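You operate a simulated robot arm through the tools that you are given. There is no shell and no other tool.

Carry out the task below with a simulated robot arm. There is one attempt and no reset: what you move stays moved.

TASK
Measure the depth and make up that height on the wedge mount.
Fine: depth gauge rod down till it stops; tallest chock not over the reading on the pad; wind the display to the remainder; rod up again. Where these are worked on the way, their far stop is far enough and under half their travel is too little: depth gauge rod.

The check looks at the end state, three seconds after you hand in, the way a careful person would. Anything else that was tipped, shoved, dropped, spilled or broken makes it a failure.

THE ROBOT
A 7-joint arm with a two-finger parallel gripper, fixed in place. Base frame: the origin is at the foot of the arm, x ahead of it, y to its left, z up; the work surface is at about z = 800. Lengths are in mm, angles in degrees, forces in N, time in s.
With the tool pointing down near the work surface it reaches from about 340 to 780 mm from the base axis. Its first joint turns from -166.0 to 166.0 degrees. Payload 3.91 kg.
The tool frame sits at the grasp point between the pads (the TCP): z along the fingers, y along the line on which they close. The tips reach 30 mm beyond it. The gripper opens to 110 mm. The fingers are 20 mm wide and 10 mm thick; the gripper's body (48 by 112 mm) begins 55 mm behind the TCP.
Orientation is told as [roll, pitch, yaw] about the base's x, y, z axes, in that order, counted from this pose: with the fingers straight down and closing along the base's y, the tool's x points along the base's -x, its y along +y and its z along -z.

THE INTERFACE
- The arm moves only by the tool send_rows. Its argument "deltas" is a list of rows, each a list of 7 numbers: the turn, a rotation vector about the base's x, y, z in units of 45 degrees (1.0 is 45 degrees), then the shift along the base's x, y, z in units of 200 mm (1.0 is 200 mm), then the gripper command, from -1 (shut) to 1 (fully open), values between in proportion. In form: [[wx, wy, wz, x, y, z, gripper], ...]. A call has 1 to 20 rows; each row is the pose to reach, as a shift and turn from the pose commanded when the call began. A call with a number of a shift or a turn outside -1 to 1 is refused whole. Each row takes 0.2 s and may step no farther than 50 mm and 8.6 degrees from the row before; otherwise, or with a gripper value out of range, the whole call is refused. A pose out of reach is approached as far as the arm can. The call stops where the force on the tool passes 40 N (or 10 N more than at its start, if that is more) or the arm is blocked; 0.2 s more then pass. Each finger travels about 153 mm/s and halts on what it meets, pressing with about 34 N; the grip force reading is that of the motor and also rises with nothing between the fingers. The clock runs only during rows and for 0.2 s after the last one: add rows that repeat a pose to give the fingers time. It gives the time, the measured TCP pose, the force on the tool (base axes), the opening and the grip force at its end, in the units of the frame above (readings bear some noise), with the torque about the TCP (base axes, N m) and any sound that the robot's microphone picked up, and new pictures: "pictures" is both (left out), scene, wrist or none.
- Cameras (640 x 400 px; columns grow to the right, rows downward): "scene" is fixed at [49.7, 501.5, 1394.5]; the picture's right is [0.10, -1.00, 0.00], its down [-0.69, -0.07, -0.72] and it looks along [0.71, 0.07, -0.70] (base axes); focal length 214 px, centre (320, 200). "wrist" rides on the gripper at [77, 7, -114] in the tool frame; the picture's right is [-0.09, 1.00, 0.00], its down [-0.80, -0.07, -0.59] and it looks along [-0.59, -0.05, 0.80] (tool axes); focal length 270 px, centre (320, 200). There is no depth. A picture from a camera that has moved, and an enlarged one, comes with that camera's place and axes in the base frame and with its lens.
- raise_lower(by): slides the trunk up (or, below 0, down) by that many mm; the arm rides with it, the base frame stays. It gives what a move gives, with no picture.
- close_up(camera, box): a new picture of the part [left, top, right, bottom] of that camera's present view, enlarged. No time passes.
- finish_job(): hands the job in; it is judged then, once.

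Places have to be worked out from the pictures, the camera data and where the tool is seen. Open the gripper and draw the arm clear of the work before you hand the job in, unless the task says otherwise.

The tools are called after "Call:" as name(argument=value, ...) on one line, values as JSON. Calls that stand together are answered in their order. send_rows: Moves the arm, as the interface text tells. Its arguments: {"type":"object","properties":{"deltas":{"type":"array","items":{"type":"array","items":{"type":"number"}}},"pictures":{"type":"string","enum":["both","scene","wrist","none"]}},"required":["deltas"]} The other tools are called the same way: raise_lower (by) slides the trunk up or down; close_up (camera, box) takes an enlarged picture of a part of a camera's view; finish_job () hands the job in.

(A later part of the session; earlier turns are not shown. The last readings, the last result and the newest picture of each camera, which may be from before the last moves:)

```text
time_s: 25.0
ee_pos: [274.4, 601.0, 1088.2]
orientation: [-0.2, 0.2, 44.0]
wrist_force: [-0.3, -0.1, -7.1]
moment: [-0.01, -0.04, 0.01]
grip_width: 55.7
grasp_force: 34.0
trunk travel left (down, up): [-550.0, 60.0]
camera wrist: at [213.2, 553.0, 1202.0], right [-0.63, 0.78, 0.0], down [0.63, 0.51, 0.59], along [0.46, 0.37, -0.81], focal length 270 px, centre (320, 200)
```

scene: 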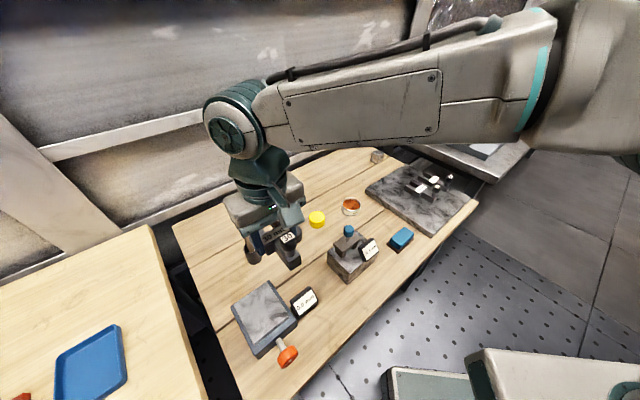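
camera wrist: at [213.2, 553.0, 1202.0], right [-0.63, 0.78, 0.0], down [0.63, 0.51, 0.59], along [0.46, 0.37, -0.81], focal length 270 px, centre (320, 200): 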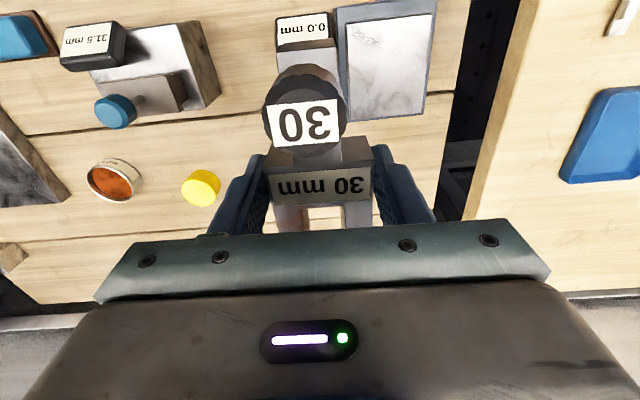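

Call:
close_up(camera="wrist", box=[260, 0, 460, 130])

Call:
close_up(camera="scene", box=[220, 270, 330, 380])

```text
3.08 times, centred on (360, 65) of wrist
camera zoom: at [213.2, 553.0, 1202.0], right [-0.63, 0.78, 0.0], down [0.63, 0.51, 0.59], along [0.46, 0.37, -0.81], focal length 832 px, centre (197, 615)
```

zoom: 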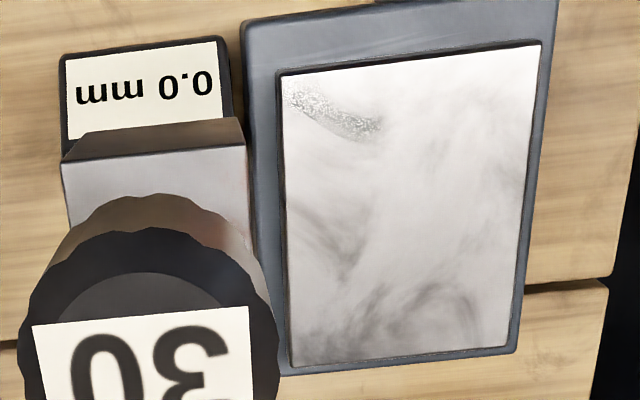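

```text
3.64 times, centred on (275, 325) of scene
camera zoom: at [49.7, 501.5, 1394.5], right [0.1, -1.0, 0.0], down [-0.69, -0.07, -0.72], along [0.71, 0.07, -0.7], focal length 780 px, centre (484, -254)
```

zoom: 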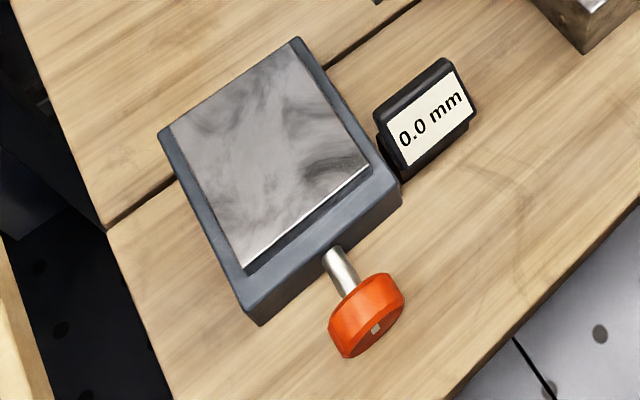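

The pad triangulates to a centre of about (215, 656), roughly 102 × 90 mm at 45°, top near z 850–857, so the chock fits along its long side. I'll move over it and descend to just above.

Call:
send_rows(deltas=[[0, 0, 0.005, -0.1, 0.1, 0, -0.5], [0, 0, 0.01, -0.2, 0.2, 0, -0.5], [0, 0, 0.02, -0.282, 0.292, -0.05, -0.5], [0, 0, 0.02, -0.282, 0.292, -0.2, -0.5], [0, 0, 0.02, -0.282, 0.292, -0.4, -0.5], [0, 0, 0.02, -0.282, 0.292, -0.6, -0.5], [0, 0, 0.02, -0.282, 0.292, -0.75, -0.5], [0, 0, 0.02, -0.282, 0.292, -0.8, -0.5], [0, 0, 0.02, -0.282, 0.292, -0.8, -0.5]], pictures="both")

Call:
close_up(camera="scene", box=[210, 210, 340, 380])

```text
time_s: 27.0
ee_pos: [217.7, 661.9, 929.0]
orientation: [-0.1, 0.1, 45.0]
wrist_force: [-0.8, -0.4, -5.3]
moment: [0.01, -0.07, -0.03]
grip_width: 55.9
grasp_force: 33.6
trunk travel left (down, up): [-550.0, 60.0]
camera wrist: at [157.1, 611.7, 1042.5], right [-0.64, 0.77, 0.0], down [0.62, 0.52, 0.59], along [0.46, 0.38, -0.81], focal length 270 px, centre (320, 200)
```

scene: 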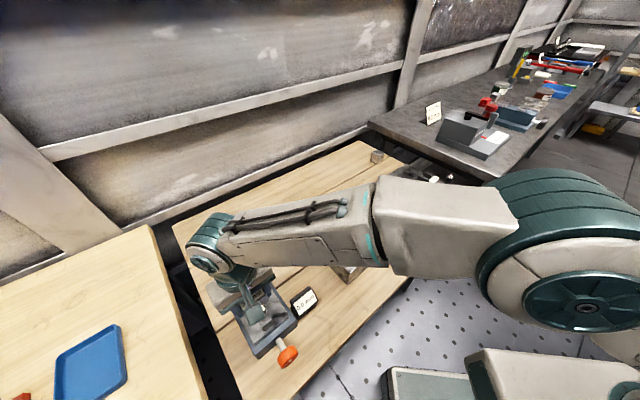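
wrist: 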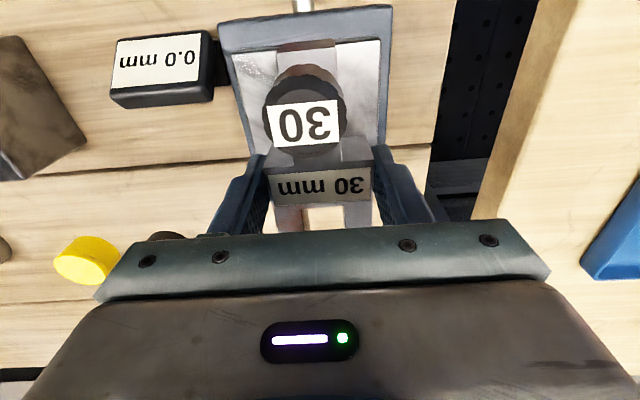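

```text
2.35 times, centred on (275, 295) of scene
camera zoom: at [49.7, 501.5, 1394.5], right [0.1, -1.0, 0.0], down [-0.69, -0.07, -0.72], along [0.71, 0.07, -0.7], focal length 505 px, centre (426, -24)
```

zoom: 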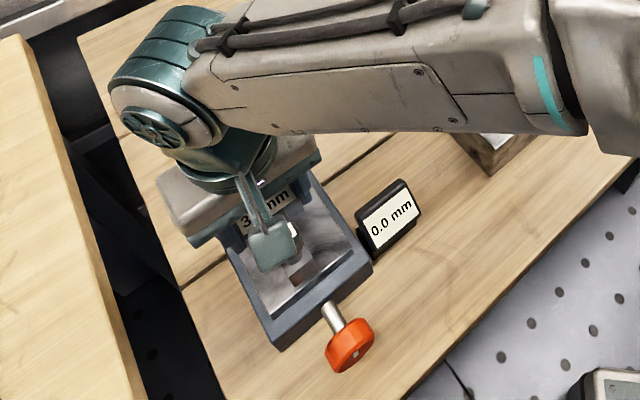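

Call:
close_up(camera="wrist", box=[210, 0, 410, 130])

```text
3.08 times, centred on (310, 65) of wrist
camera zoom: at [157.1, 611.7, 1042.5], right [-0.64, 0.77, 0.0], down [0.62, 0.52, 0.59], along [0.46, 0.38, -0.81], focal length 832 px, centre (351, 615)
```

zoom: 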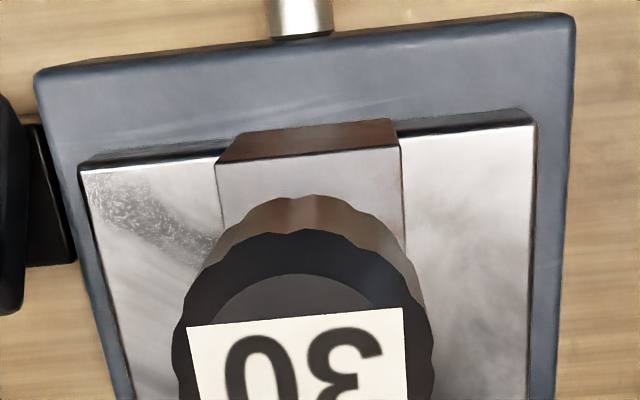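

The chock's tongue overhangs the wheel-side pad edge by about 7 mm and is about 3 mm off laterally. I'll correct that and descend close to the pad.

Call:
send_rows(deltas=[[0, 0, 0, 0.009, -0.009, -0.05, -0.5], [0, 0, 0, 0.009, -0.009, -0.1, -0.5], [0, 0, 0, 0.009, -0.009, -0.14, -0.5], [0, 0, 0, 0.009, -0.009, -0.16, -0.5], [0, 0, 0, 0.009, -0.009, -0.165, -0.5], [0, 0, 0, 0.009, -0.009, -0.17, -0.5]], pictures="none")

```text
time_s: 28.4
ee_pos: [218.8, 659.4, 894.6]
orientation: [0.0, 0.1, 44.9]
wrist_force: [0.0, -0.3, 1.9]
moment: [-0.29, 0.34, 0.01]
grip_width: 56.1
grasp_force: 34.1
trunk travel left (down, up): [-550.0, 60.0]
```

The force changed by about +9 N, so the chock is already touching the pad (its top is near z 861). I'll settle another millimetre, gently.

Call:
send_rows(deltas=[[0, 0, 0, 0, 0, -0.003, -0.5], [0, 0, 0, 0, 0, -0.003, -0.5]], pictures="both")

Call:
close_up(camera="scene", box=[220, 250, 330, 380])

```text
time_s: 29.0
ee_pos: [217.9, 659.5, 895.0]
orientation: [0.0, -0.1, 45.0]
wrist_force: [0.7, 0.1, 8.1]
moment: [-0.54, 0.58, 0.07]
grip_width: 55.8
grasp_force: 33.7
trunk travel left (down, up): [-550.0, 60.0]
camera wrist: at [158.3, 609.1, 1009.8], right [-0.64, 0.77, 0.0], down [0.62, 0.52, 0.59], along [0.46, 0.38, -0.8], focal length 270 px, centre (320, 200)
```

scene: 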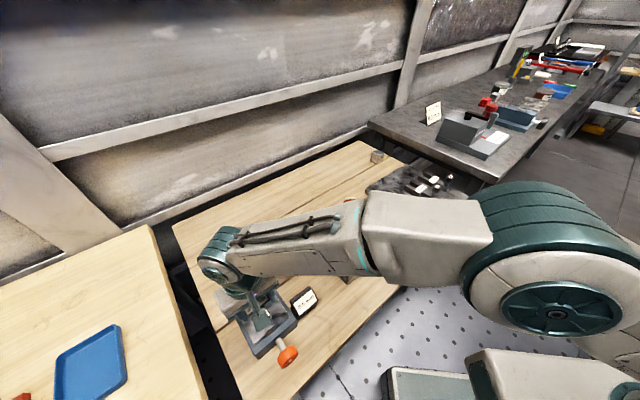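
wrist: 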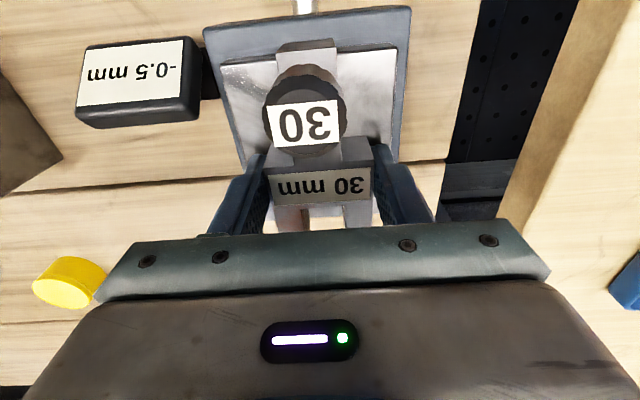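

```text
3.08 times, centred on (275, 315) of scene
camera zoom: at [49.7, 501.5, 1394.5], right [0.1, -1.0, 0.0], down [-0.69, -0.07, -0.72], along [0.71, 0.07, -0.7], focal length 660 px, centre (458, -154)
```

zoom: 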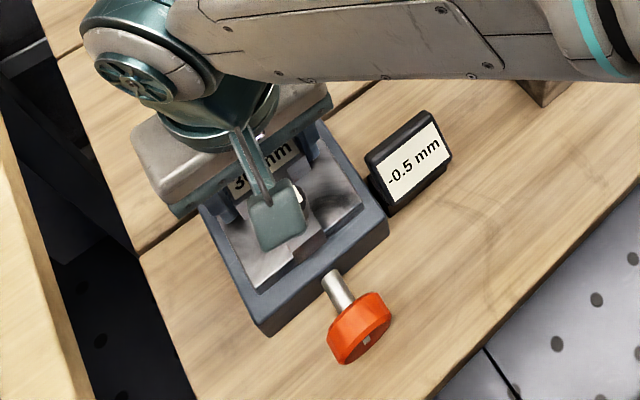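

Pressing makes the mount's display show −0.5, so the chock is seated with a slight preload. I'll relieve it a hair, open the fingers, and then rise straight up.

Call:
send_rows(deltas=[[0, 0, 0, 0, 0, 0.002, -0.5], [0, 0, 0, 0, 0, 0.002, 0.1], [0, 0, 0, 0, 0, 0.002, 0.3], [0, 0, 0, 0, 0, 0.002, 0.36], [0, 0, 0, 0, 0, 0.002, 0.36]], pictures="none")

Call:
send_rows(deltas=[[0, 0, 0, 0, 0, 0.05, 0.36], [0, 0, 0, 0, 0, 0.2, 0.36], [0, 0, 0, 0, 0, 0.4, 0.36], [0, 0, 0, 0, 0, 0.6, 0.36], [0, 0, 0, 0, 0, 0.75, 0.36], [0, 0, 0, 0, 0, 0.75, 0.36]], pictures="both")

Call:
close_up(camera="scene", box=[220, 250, 330, 380])

```text
time_s: 30.2
ee_pos: [218.3, 659.7, 894.1]
orientation: [-0.2, 0.1, 45.0]
wrist_force: [-0.3, 0.6, -0.4]
moment: [-0.01, -0.02, -0.01]
grip_width: 74.8
grasp_force: 0.1
trunk travel left (down, up): [-550.0, 60.0]
```

```text
time_s: 31.6
ee_pos: [219.0, 659.3, 1044.4]
orientation: [-0.1, 0.1, 45.1]
wrist_force: [0.1, 0.3, 0.0]
moment: [-0.03, -0.04, 0.04]
grip_width: 74.5
grasp_force: 0.0
trunk travel left (down, up): [-550.0, 60.0]
camera wrist: at [157.9, 608.2, 1159.3], right [-0.64, 0.77, 0.0], down [0.62, 0.52, 0.59], along [0.46, 0.38, -0.81], focal length 270 px, centre (320, 200)
```

scene: 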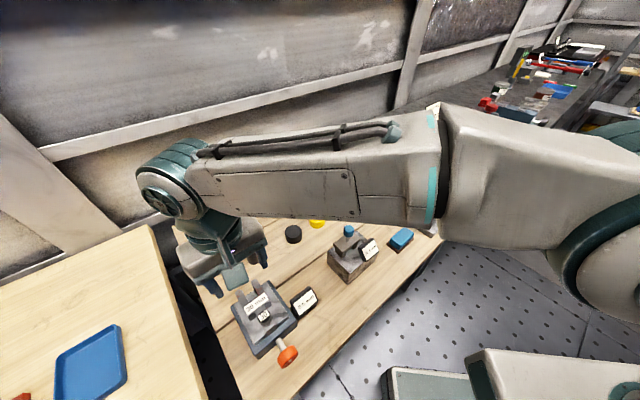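
wrist: 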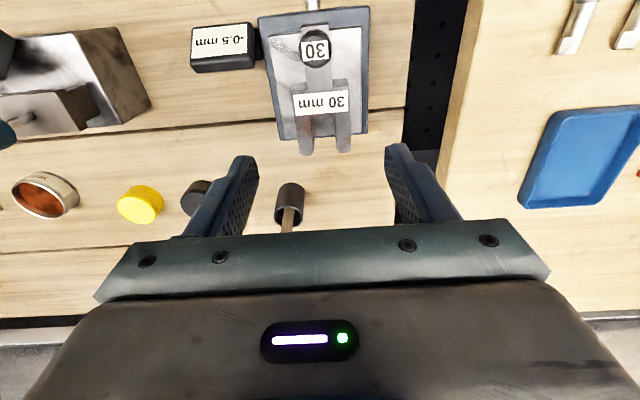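

```text
3.08 times, centred on (275, 315) of scene
camera zoom: at [49.7, 501.5, 1394.5], right [0.1, -1.0, 0.0], down [-0.69, -0.07, -0.72], along [0.71, 0.07, -0.7], focal length 660 px, centre (458, -154)
```

zoom: 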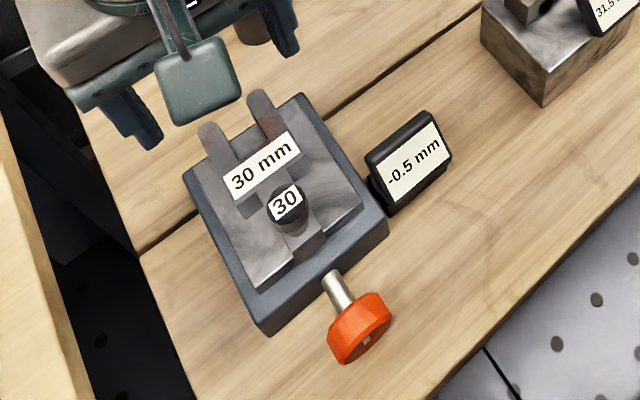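

The 30 mm chock sits squarely on the pad and the display shows −0.5 mm under its weight. Next I'll move above the orange wheel to look at it closely.

Call:
send_rows(deltas=[[0, 0, 0, -0.1, -0.1, 0, 0.36], [0, 0, 0, -0.22, -0.22, 0, 0.36], [0, 0, 0, -0.34, -0.34, 0, 0.36], [0, 0, 0, -0.42, -0.41, -0.1, 0.36], [0, 0, 0, -0.42, -0.41, -0.22, 0.36], [0, 0, 0, -0.42, -0.41, -0.22, 0.36]], pictures="both")

Call:
close_up(camera="wrist", box=[220, 0, 420, 140])

Call:
close_up(camera="scene", box=[250, 290, 330, 380])

```text
time_s: 33.0
ee_pos: [135.1, 575.5, 1000.8]
orientation: [0.0, 0.1, 45.1]
wrist_force: [-0.3, -0.3, 0.2]
moment: [0.01, 0.03, 0.0]
grip_width: 74.8
grasp_force: 0.0
trunk travel left (down, up): [-550.0, 60.0]
camera wrist: at [74.4, 525.5, 1115.7], right [-0.64, 0.77, 0.0], down [0.62, 0.52, 0.59], along [0.46, 0.38, -0.8], focal length 270 px, centre (320, 200)
```

scene: 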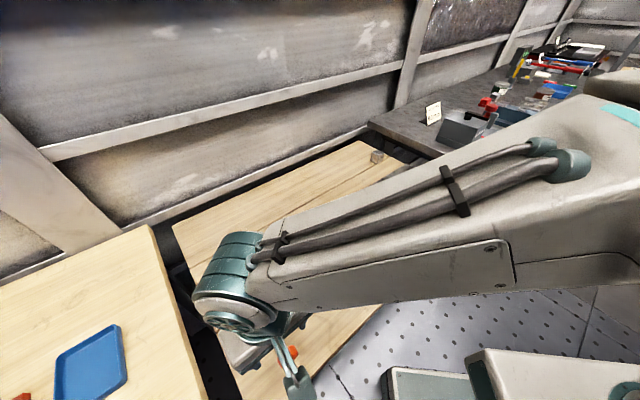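
wrist: 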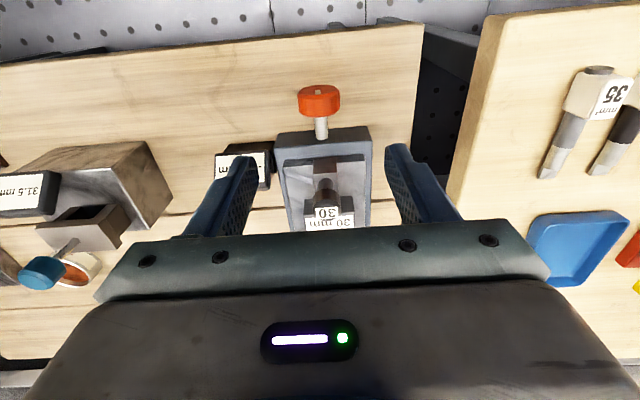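

```text
2.86 times, centred on (320, 70) of wrist
camera zoom: at [74.4, 525.5, 1115.7], right [-0.64, 0.77, 0.0], down [0.62, 0.52, 0.59], along [0.46, 0.38, -0.8], focal length 772 px, centre (320, 571)
```

zoom: 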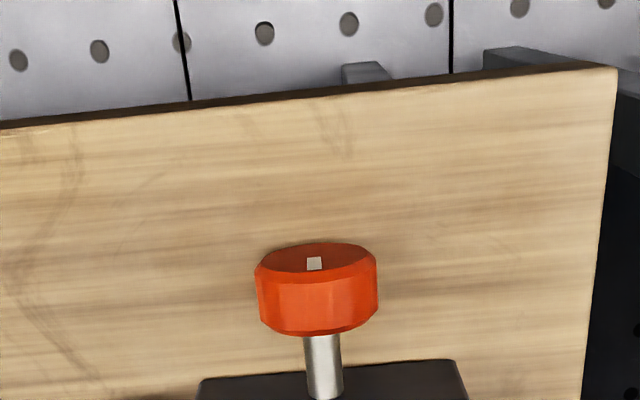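

```text
4.44 times, centred on (290, 335) of scene
camera zoom: at [49.7, 501.5, 1394.5], right [0.1, -1.0, 0.0], down [-0.69, -0.07, -0.72], along [0.71, 0.07, -0.7], focal length 953 px, centre (453, -400)
```

zoom: 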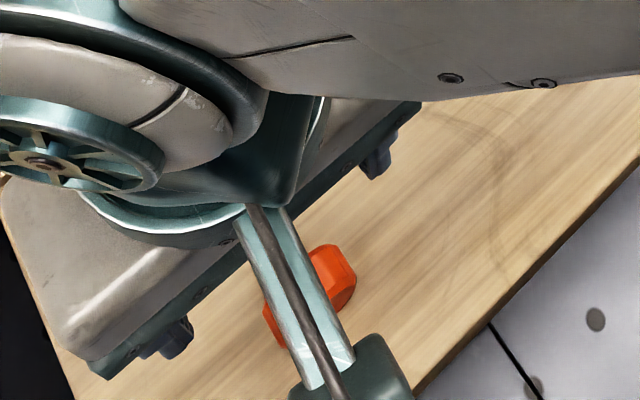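

The wrist view shows more labelled chocks on the left table; I'll check their sizes in case one fits better than 30 mm.

Call:
close_up(camera="wrist", box=[520, 40, 640, 200])

Call:
close_up(camera="scene", box=[0, 220, 220, 400])

Call:
close_up(camera="wrist", box=[190, 60, 390, 240])

```text
2.50 times, centred on (580, 120) of wrist
camera zoom: at [74.4, 525.5, 1115.7], right [-0.64, 0.77, 0.0], down [0.62, 0.52, 0.59], along [0.46, 0.38, -0.8], focal length 676 px, centre (-330, 400)
```

zoom: 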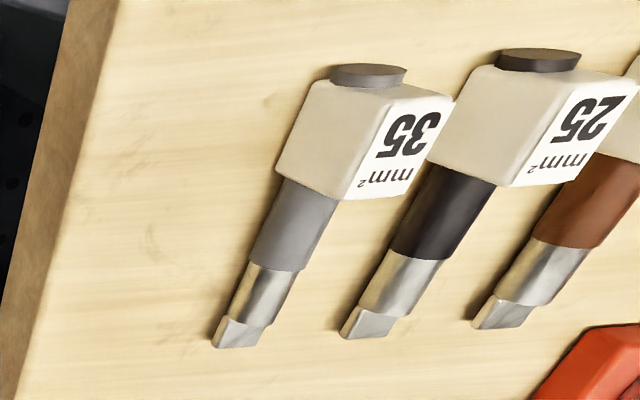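

```text
2.22 times, centred on (110, 310) of scene
camera zoom: at [49.7, 501.5, 1394.5], right [0.1, -1.0, 0.0], down [-0.69, -0.07, -0.72], along [0.71, 0.07, -0.7], focal length 477 px, centre (787, -44)
```

zoom: 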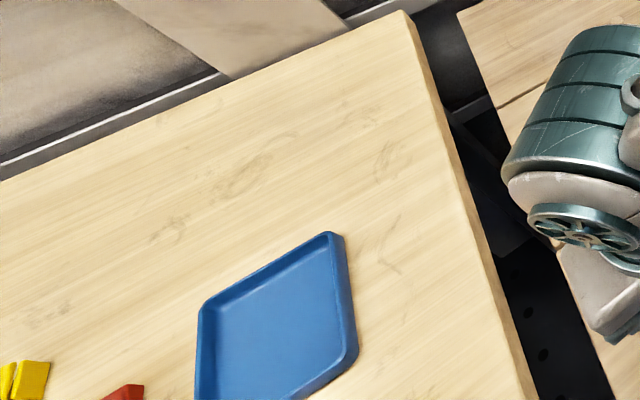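

```text
2.22 times, centred on (290, 150) of wrist
camera zoom: at [74.4, 525.5, 1115.7], right [-0.64, 0.77, 0.0], down [0.62, 0.52, 0.59], along [0.46, 0.38, -0.8], focal length 601 px, centre (387, 311)
```

zoom: 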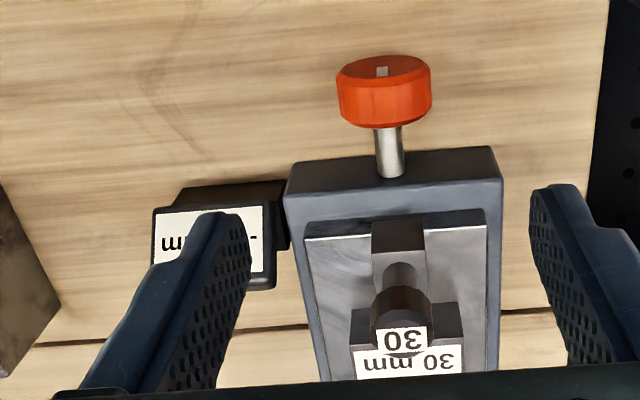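

Those are crimp-tool markers (mm²), unrelated, so 30 mm is right. The orange wheel is about 44 mm across, centred near (140, 580, 828) with its axis along 45°; I'll lower the gripper to just above it to check alignment.

Call:
send_rows(deltas=[[0, 0, 0, 0.018, 0.018, -0.1, 0.2], [0, 0, 0, 0.018, 0.018, -0.25, 0.2], [0, 0, 0, 0.018, 0.018, -0.4, 0.2], [0, 0, 0, 0.018, 0.018, -0.5, 0.2], [0, 0, 0, 0.018, 0.018, -0.5, 0.2]], pictures="both")

Call:
close_up(camera="wrist", box=[220, 60, 420, 200])

Call:
close_up(camera="scene", box=[220, 270, 330, 380])

```text
time_s: 34.2
ee_pos: [139.3, 579.8, 899.9]
orientation: [-0.2, 0.1, 45.1]
wrist_force: [0.0, -1.0, 0.0]
moment: [0.0, -0.02, -0.04]
grip_width: 66.0
grasp_force: 0.1
trunk travel left (down, up): [-550.0, 60.0]
camera wrist: at [78.5, 530.0, 1014.2], right [-0.64, 0.77, 0.0], down [0.62, 0.52, 0.59], along [0.46, 0.38, -0.8], focal length 270 px, centre (320, 200)
```

scene: 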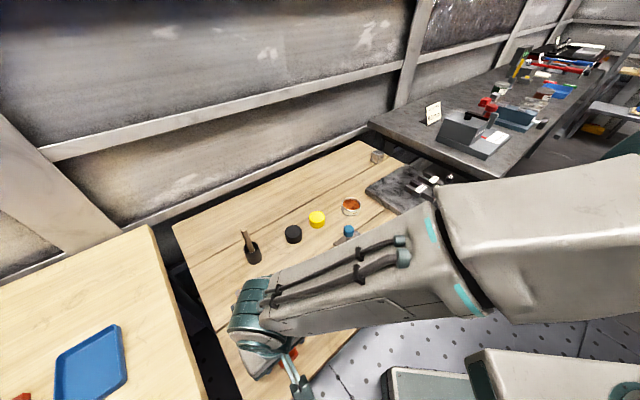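
wrist: 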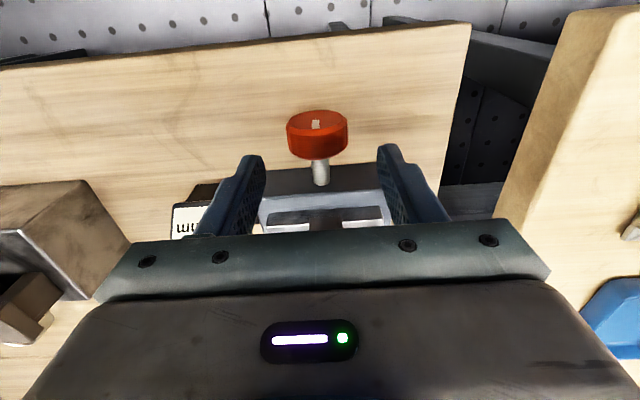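

```text
2.86 times, centred on (320, 130) of wrist
camera zoom: at [78.5, 530.0, 1014.2], right [-0.64, 0.77, 0.0], down [0.62, 0.52, 0.59], along [0.46, 0.38, -0.8], focal length 772 px, centre (320, 400)
```

zoom: 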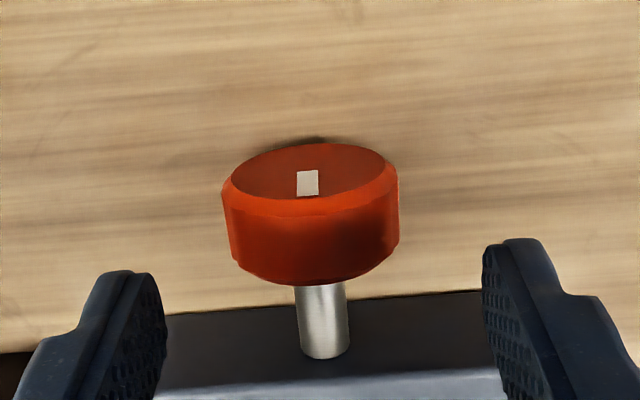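

```text
3.64 times, centred on (275, 325) of scene
camera zoom: at [49.7, 501.5, 1394.5], right [0.1, -1.0, 0.0], down [-0.69, -0.07, -0.72], along [0.71, 0.07, -0.7], focal length 780 px, centre (484, -254)
```

zoom: 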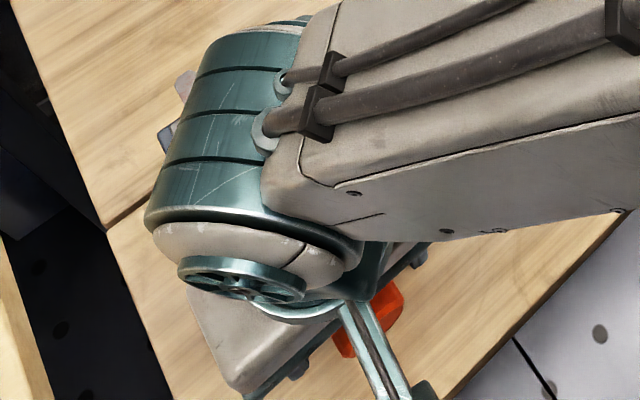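

Both views put the wheel axis at z≈831 and about 2 mm to the −lateral side of the gripper centre. I'll correct for that and lower until the fingertips straddle the wheel just below its axis.

Call:
send_rows(deltas=[[0, 0, 0, 0.0075, -0.0075, -0.08, 0.2], [0, 0, 0, 0.0075, -0.0075, -0.16, 0.2], [0, 0, 0, 0.0075, -0.0075, -0.22, 0.2], [0, 0, 0, 0.0075, -0.0075, -0.24, 0.2], [0, 0, 0, 0.0075, -0.0075, -0.24, 0.2]], pictures="wrist")

Call:
close_up(camera="wrist", box=[220, 60, 420, 200])

```text
time_s: 35.4
ee_pos: [140.9, 578.4, 852.2]
orientation: [-0.1, 0.0, 45.0]
wrist_force: [0.2, 0.1, -0.4]
moment: [0.0, 0.0, 0.03]
grip_width: 66.1
grasp_force: 0.2
trunk travel left (down, up): [-550.0, 60.0]
camera wrist: at [80.6, 528.8, 966.4], right [-0.64, 0.77, 0.0], down [0.62, 0.52, 0.59], along [0.46, 0.38, -0.81], focal length 270 px, centre (320, 200)
```

wrist: 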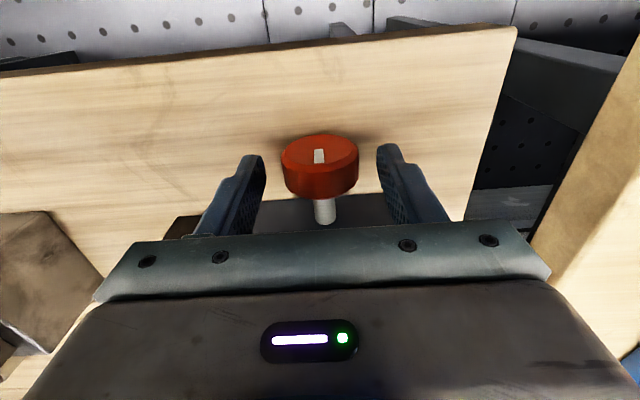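

```text
2.86 times, centred on (320, 130) of wrist
camera zoom: at [80.6, 528.8, 966.4], right [-0.64, 0.77, 0.0], down [0.62, 0.52, 0.59], along [0.46, 0.38, -0.81], focal length 772 px, centre (320, 400)
```

zoom: 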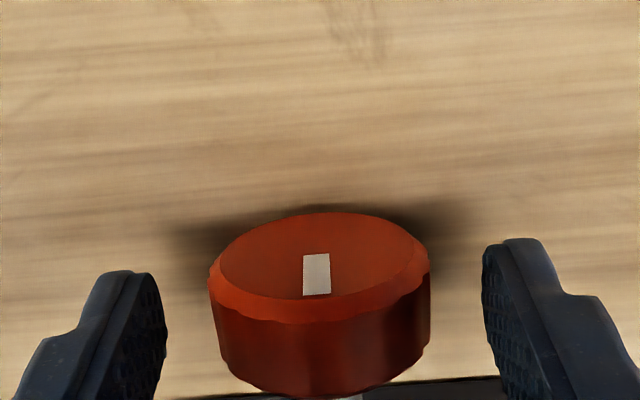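

The wheel is centred between the fingers. I'll close on it gently and check the opening and side forces.

Call:
send_rows(deltas=[[0, 0, 0, 0, 0, 0, 0.0], [0, 0, 0, 0, 0, 0, -0.12], [0, 0, 0, 0, 0, 0, -0.25], [0, 0, 0, 0, 0, 0, -0.5], [0, 0, 0, 0, 0, 0, -0.5]], pictures="wrist")

Call:
close_up(camera="wrist", box=[220, 60, 420, 200])

Call:
close_up(camera="scene", box=[200, 240, 340, 390])

```text
time_s: 36.6
ee_pos: [140.3, 578.9, 850.3]
orientation: [-0.1, 0.1, 45.0]
wrist_force: [-1.0, 0.8, -0.3]
moment: [-0.04, 0.01, 0.24]
grip_width: 43.5
grasp_force: 45.0
trunk travel left (down, up): [-550.0, 60.0]
camera wrist: at [80.4, 528.9, 966.6], right [-0.64, 0.77, 0.0], down [0.62, 0.52, 0.59], along [0.46, 0.38, -0.81], focal length 270 px, centre (320, 200)
```

wrist: 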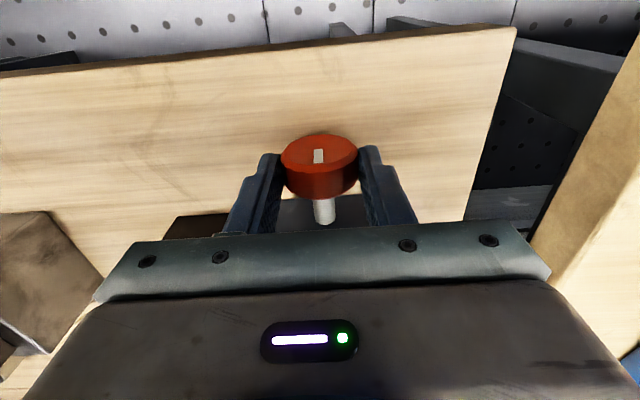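

```text
2.86 times, centred on (320, 130) of wrist
camera zoom: at [80.4, 528.9, 966.6], right [-0.64, 0.77, 0.0], down [0.62, 0.52, 0.59], along [0.46, 0.38, -0.81], focal length 772 px, centre (320, 400)
```

zoom: 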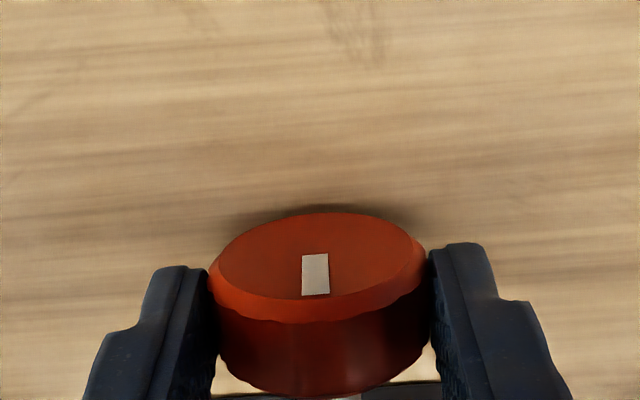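

```text
2.67 times, centred on (270, 315) of scene
camera zoom: at [49.7, 501.5, 1394.5], right [0.1, -1.0, 0.0], down [-0.69, -0.07, -0.72], along [0.71, 0.07, -0.7], focal length 572 px, centre (453, -107)
```

zoom: 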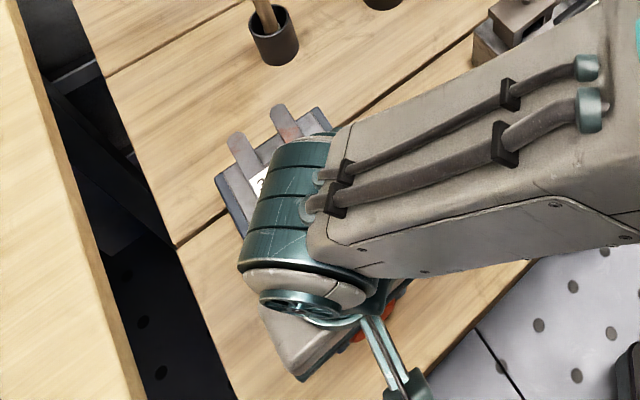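

The wheel is gripped at 43.5 mm with balanced forces. I'll turn it clockwise (seen from its face) by 25° about the wheel's own axis and see which way the display moves.

Call:
send_rows(deltas=[[0.0786, 0.0786, 0, 0.0059, -0.0059, -0.0004, -0.5], [0.1571, 0.1571, 0, 0.0117, -0.0117, -0.0014, -0.5], [0.2357, 0.2357, 0, 0.0174, -0.0174, -0.0032, -0.5], [0.3143, 0.3143, 0, 0.023, -0.023, -0.0057, -0.5], [0.3928, 0.3928, 0, 0.0284, -0.0284, -0.0089, -0.5], [0.3928, 0.3928, 0, 0.0284, -0.0284, -0.0089, -0.5]], pictures="both")

Call:
close_up(camera="wrist", box=[140, 60, 400, 240])

```text
time_s: 38.0
ee_pos: [147.9, 572.8, 849.8]
orientation: [25.0, 0.1, 45.0]
wrist_force: [15.4, -15.2, 3.0]
moment: [-0.03, -0.66, 1.02]
grip_width: 43.6
grasp_force: 44.5
trunk travel left (down, up): [-550.0, 60.0]
camera wrist: at [122.3, 487.0, 956.6], right [-0.58, 0.7, 0.42], down [0.79, 0.34, 0.51], along [0.21, 0.62, -0.75], focal length 270 px, centre (320, 200)
```

scene: 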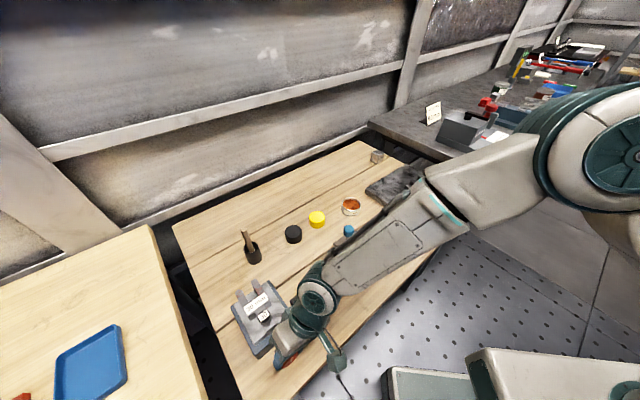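
wrist: 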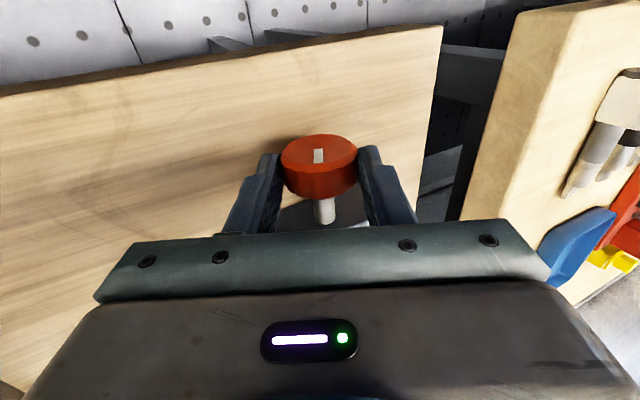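

```text
2.22 times, centred on (270, 150) of wrist
camera zoom: at [122.3, 487.0, 956.6], right [-0.58, 0.7, 0.42], down [0.79, 0.34, 0.51], along [0.21, 0.62, -0.75], focal length 601 px, centre (431, 311)
```

zoom: 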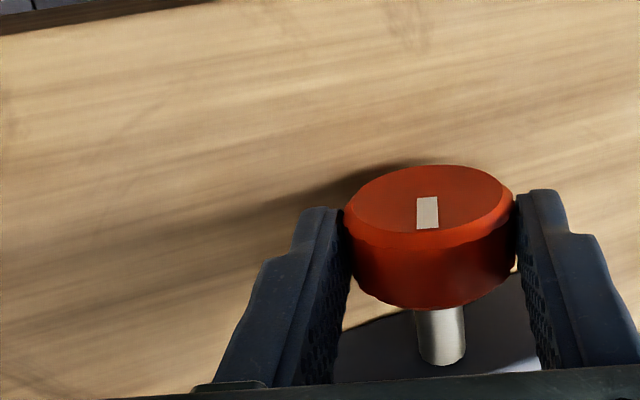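

The wheel turned with the gripper, but the 21 N side load says the axis is lower than I assumed. I'll shift sideways to null that load before releasing.

Call:
send_rows(deltas=[[0, 0, 0, 0.007, -0.007, 0, -0.5], [0, 0, 0, 0.007, -0.007, 0, -0.5]], pictures="none")

```text
time_s: 38.6
ee_pos: [149.2, 571.6, 849.5]
orientation: [24.9, 0.1, 45.0]
wrist_force: [10.6, -7.8, -5.5]
moment: [0.8, -1.29, 0.12]
grip_width: 43.7
grasp_force: 45.4
trunk travel left (down, up): [-550.0, 60.0]
```

The side load dropped to about 14 N along the closing direction, which fits an axis near z≈826. I'll shift further along that direction to null it.

Call:
send_rows(deltas=[[0, 0, 0, 0.0096, -0.0096, -0.0063, -0.5], [0, 0, 0, 0.0096, -0.0096, -0.0063, -0.5]], pictures="none")

```text
time_s: 39.2
ee_pos: [146.9, 571.7, 849.2]
orientation: [25.1, 0.2, 45.0]
wrist_force: [2.7, 5.8, 1.8]
moment: [0.03, 0.09, -0.43]
grip_width: 43.6
grasp_force: 45.2
trunk travel left (down, up): [-550.0, 60.0]
```

The load is nearly nulled. I'll open just enough to release, back out along the tool axis, and right the tool so I can see the mount's display.

Call:
send_rows(deltas=[[0, 0, 0, 0, 0, 0, -0.1], [0, 0, 0, 0, 0, 0, -0.02], [0, 0, 0, 0, 0, 0, -0.02], [0, 0, 0, 0.03, -0.03, 0.09, -0.02], [0, 0, 0, 0.06, -0.06, 0.18, -0.02], [0, 0, 0, 0.09, -0.09, 0.272, -0.02], [-0.1, -0.1, 0, 0.07, -0.07, 0.4, -0.02], [-0.2, -0.2, 0, 0.04, -0.04, 0.55, -0.02], [-0.3, -0.3, 0, 0.0, 0.0, 0.7, -0.02], [-0.393, -0.393, 0, -0.06, 0.06, 0.75, -0.02], [-0.393, -0.393, 0, -0.1, 0.1, 0.75, -0.02], [-0.393, -0.393, 0, -0.1, 0.1, 0.75, -0.02]], pictures="both")

```text
time_s: 41.8
ee_pos: [128.3, 590.8, 999.7]
orientation: [-0.1, 0.1, 45.0]
wrist_force: [0.3, 0.0, 0.1]
moment: [0.01, 0.02, -0.01]
grip_width: 54.0
grasp_force: 0.1
trunk travel left (down, up): [-550.0, 60.0]
camera wrist: at [68.1, 540.3, 1115.0], right [-0.64, 0.77, 0.0], down [0.62, 0.52, 0.59], along [0.46, 0.38, -0.8], focal length 270 px, centre (320, 200)
```

scene: 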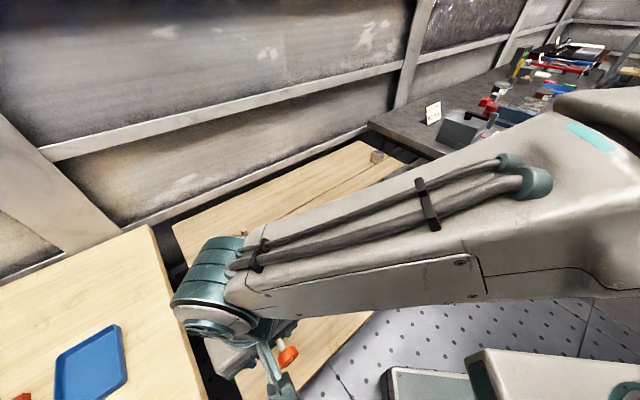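
wrist: 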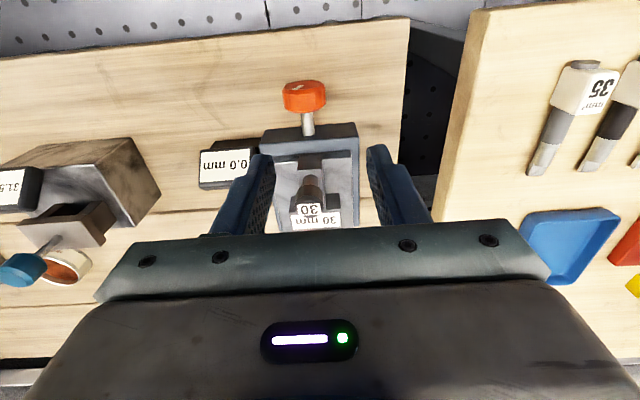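

Call:
close_up(camera="wrist", box=[180, 60, 370, 190])

```text
3.08 times, centred on (275, 125) of wrist
camera zoom: at [68.1, 540.3, 1115.0], right [-0.64, 0.77, 0.0], down [0.62, 0.52, 0.59], along [0.46, 0.38, -0.8], focal length 832 px, centre (458, 431)
```

zoom: 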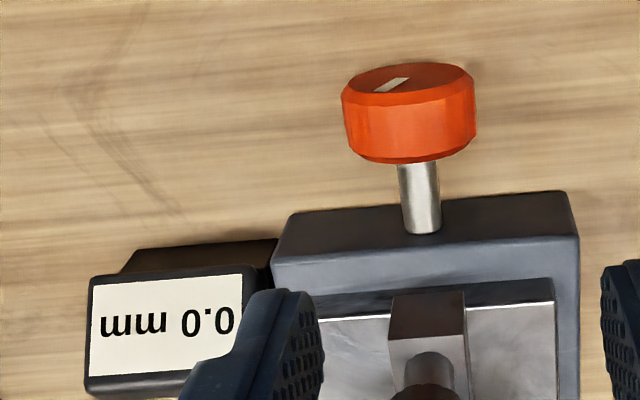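

The display went from −0.5 to 0.0, so clockwise raises it. For the next stroke I'll lean the tool −25° and line up along the tool axis for a 50° turn.

Call:
send_rows(deltas=[[-0.1, -0.1, 0, -0.017, 0.017, -0.12, -0.02], [-0.2, -0.2, 0, -0.034, 0.035, -0.24, -0.02], [-0.3, -0.3, 0, -0.051, 0.052, -0.36, -0.02], [-0.393, -0.393, 0, -0.0685, 0.07, -0.4835, -0.02], [-0.393, -0.393, 0, -0.0685, 0.07, -0.4835, -0.02]], pictures="both")

Call:
close_up(camera="wrist", box=[220, 60, 420, 200])

```text
time_s: 43.0
ee_pos: [115.3, 603.9, 903.2]
orientation: [-25.3, 0.1, 44.9]
wrist_force: [0.2, -1.0, 0.1]
moment: [-0.01, 0.01, 0.0]
grip_width: 53.8
grasp_force: 0.1
trunk travel left (down, up): [-550.0, 60.0]
camera wrist: at [20.9, 587.7, 1004.2], right [-0.57, 0.7, -0.42], down [0.43, 0.7, 0.57], along [0.69, 0.14, -0.71], focal length 270 px, centre (320, 200)
```

scene: 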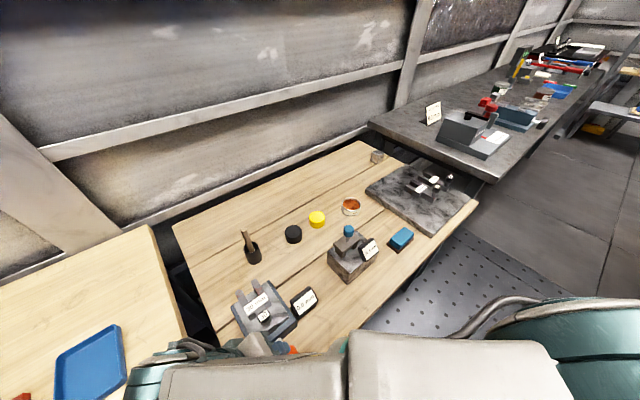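
wrist: 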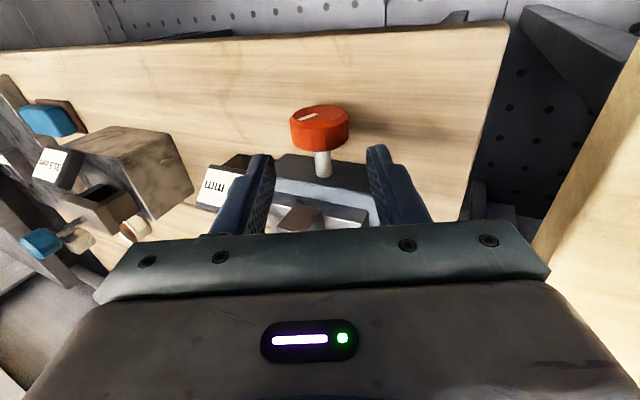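

```text
2.86 times, centred on (320, 130) of wrist
camera zoom: at [20.9, 587.7, 1004.2], right [-0.57, 0.7, -0.42], down [0.43, 0.7, 0.57], along [0.69, 0.14, -0.71], focal length 772 px, centre (320, 400)
```

zoom: 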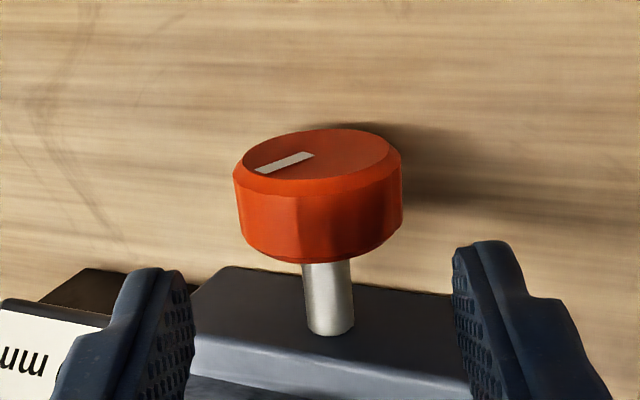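

Well aligned, and in this pose the scene camera can also see the display. I'll advance along the tool axis onto the wheel.

Call:
send_rows(deltas=[[0, 0, 0, 0.03, -0.03, -0.09, -0.02], [0, 0, 0, 0.06, -0.06, -0.18, -0.02], [0, 0, 0, 0.08, -0.08, -0.243, -0.02], [0, 0, 0, 0.0895, -0.0895, -0.272, -0.02], [0, 0, 0, 0.0895, -0.0895, -0.272, -0.02]], pictures="wrist")

Call:
close_up(camera="wrist", box=[220, 60, 420, 200])

Call:
close_up(camera="scene", box=[220, 260, 340, 360])

```text
time_s: 44.2
ee_pos: [134.1, 586.4, 848.9]
orientation: [-25.1, 0.1, 44.9]
wrist_force: [0.0, 0.0, 0.0]
moment: [0.01, 0.0, 0.0]
grip_width: 54.1
grasp_force: 0.1
trunk travel left (down, up): [-550.0, 60.0]
camera wrist: at [39.3, 569.7, 949.5], right [-0.58, 0.7, -0.42], down [0.43, 0.7, 0.57], along [0.69, 0.14, -0.71], focal length 270 px, centre (320, 200)
```

wrist: 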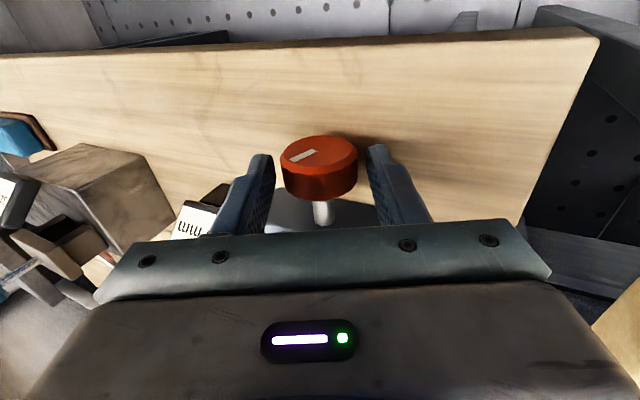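

```text
2.86 times, centred on (320, 130) of wrist
camera zoom: at [39.3, 569.7, 949.5], right [-0.58, 0.7, -0.42], down [0.43, 0.7, 0.57], along [0.69, 0.14, -0.71], focal length 772 px, centre (320, 400)
```

zoom: 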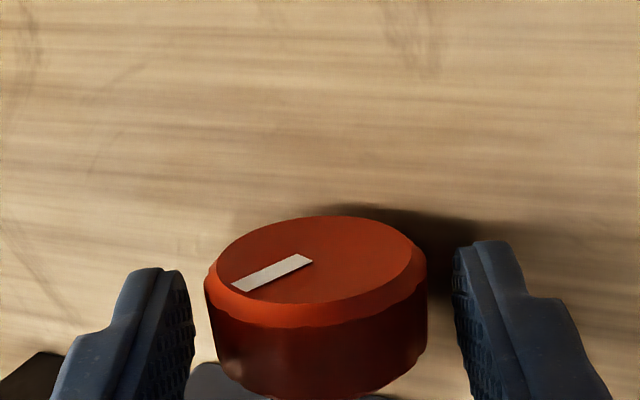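

```text
4.00 times, centred on (280, 310) of scene
camera zoom: at [49.7, 501.5, 1394.5], right [0.1, -1.0, 0.0], down [-0.69, -0.07, -0.72], along [0.71, 0.07, -0.7], focal length 858 px, centre (480, -240)
```

zoom: 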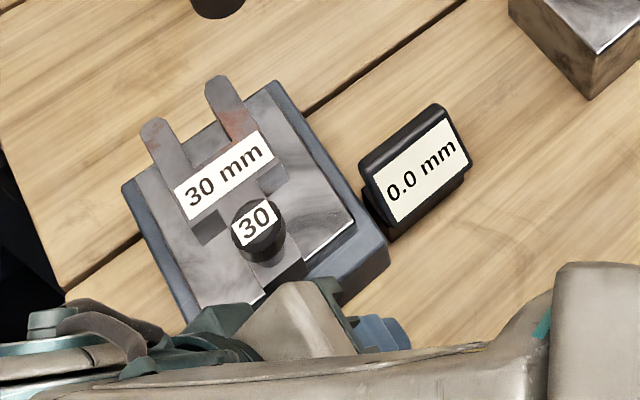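

The display reads 0.0 and stays visible to the scene camera in this lean. I'll close on the wheel and check the load.

Call:
send_rows(deltas=[[0, 0, 0, 0, 0, 0, -0.15], [0, 0, 0, 0, 0, 0, -0.3], [0, 0, 0, 0, 0, 0, -0.5], [0, 0, 0, 0, 0, 0, -0.5]], pictures="none")

Call:
close_up(camera="scene", box=[280, 270, 340, 320])

```text
time_s: 45.2
ee_pos: [133.8, 585.4, 848.9]
orientation: [-25.1, 0.1, 44.9]
wrist_force: [1.7, -1.8, -0.2]
moment: [-0.13, 0.06, 0.28]
grip_width: 43.2
grasp_force: 45.0
trunk travel left (down, up): [-550.0, 60.0]
```

```text
8.00 times, centred on (310, 295) of scene
camera zoom: at [49.7, 501.5, 1394.5], right [0.1, -1.0, 0.0], down [-0.69, -0.07, -0.72], along [0.71, 0.07, -0.7], focal length 1716 px, centre (400, -560)
```

zoom: 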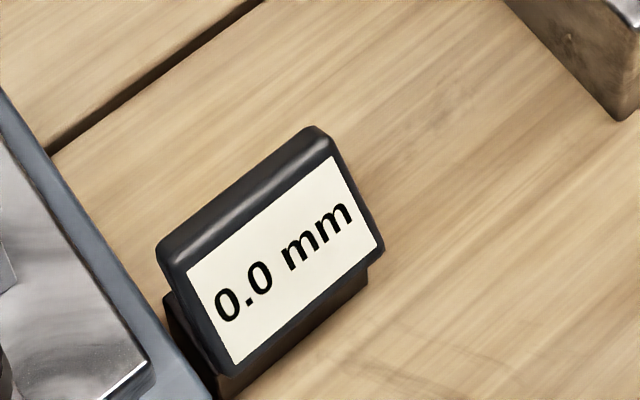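

Gripped with only about 2.5 N of side load. I'll turn clockwise 25° first, up to the upright pose, and check the load and the display.

Call:
send_rows(deltas=[[0.0786, 0.0786, 0, 0.0071, -0.0071, 0.0042, -0.5], [0.1571, 0.1571, 0, 0.0145, -0.0145, 0.0075, -0.5], [0.2357, 0.2357, 0, 0.022, -0.022, 0.0098, -0.5], [0.3143, 0.3143, 0, 0.0296, -0.0296, 0.0112, -0.5], [0.3928, 0.3928, 0, 0.0374, -0.0374, 0.0117, -0.5], [0.3928, 0.3928, 0, 0.0374, -0.0374, 0.0117, -0.5]], pictures="scene")

Call:
close_up(camera="scene", box=[260, 250, 360, 350])

```text
time_s: 46.6
ee_pos: [140.4, 578.4, 851.2]
orientation: [0.0, 0.0, 45.0]
wrist_force: [1.7, 1.6, 4.8]
moment: [-0.09, 0.07, 0.35]
grip_width: 43.3
grasp_force: 44.3
trunk travel left (down, up): [-550.0, 60.0]
```

scene: 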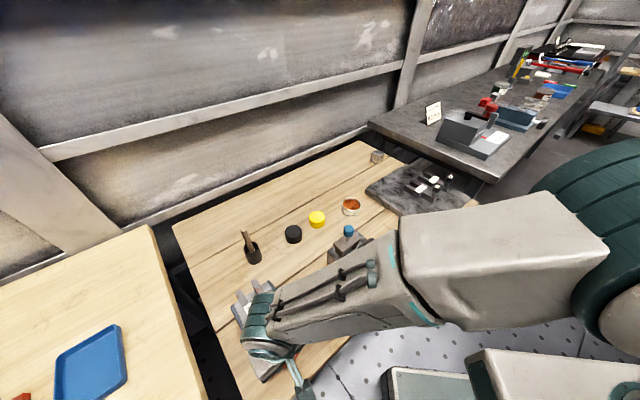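

```text
4.00 times, centred on (310, 300) of scene
camera zoom: at [49.7, 501.5, 1394.5], right [0.1, -1.0, 0.0], down [-0.69, -0.07, -0.72], along [0.71, 0.07, -0.7], focal length 858 px, centre (360, -200)
```

zoom: 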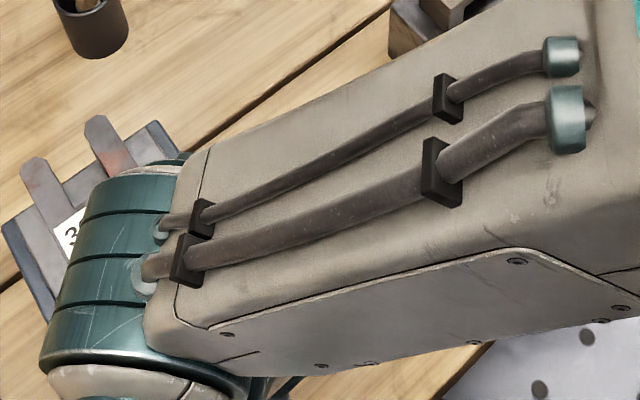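

The load is low, so the axis estimate is good. I'll continue another 25° clockwise.

Call:
send_rows(deltas=[[0.0786, 0.0786, 0, 0.0077, -0.0077, -0.0005, -0.5], [0.1571, 0.1571, 0, 0.0153, -0.0153, -0.0019, -0.5], [0.2357, 0.2357, 0, 0.0229, -0.0229, -0.0043, -0.5], [0.3143, 0.3143, 0, 0.0302, -0.0302, -0.0075, -0.5], [0.3928, 0.3928, 0, 0.0374, -0.0374, -0.0117, -0.5], [0.3928, 0.3928, 0, 0.0374, -0.0374, -0.0117, -0.5]], pictures="wrist")

```text
time_s: 48.0
ee_pos: [146.8, 570.8, 849.5]
orientation: [25.0, 0.1, 44.9]
wrist_force: [-2.5, 8.5, 6.5]
moment: [-0.04, 0.35, -0.49]
grip_width: 43.5
grasp_force: 44.3
trunk travel left (down, up): [-550.0, 60.0]
camera wrist: at [121.7, 486.9, 955.6], right [-0.58, 0.7, 0.42], down [0.79, 0.34, 0.51], along [0.21, 0.63, -0.75], focal length 270 px, centre (320, 200)
```

wrist: 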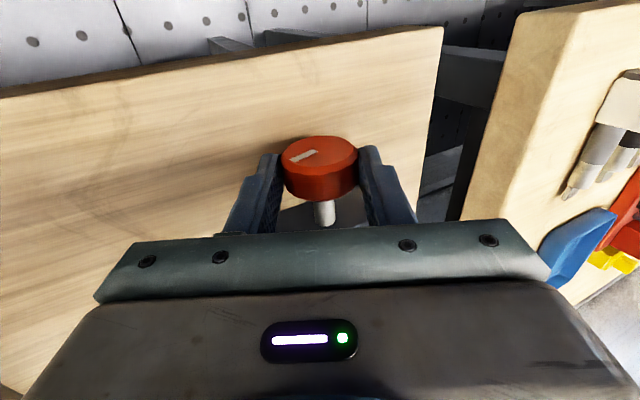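

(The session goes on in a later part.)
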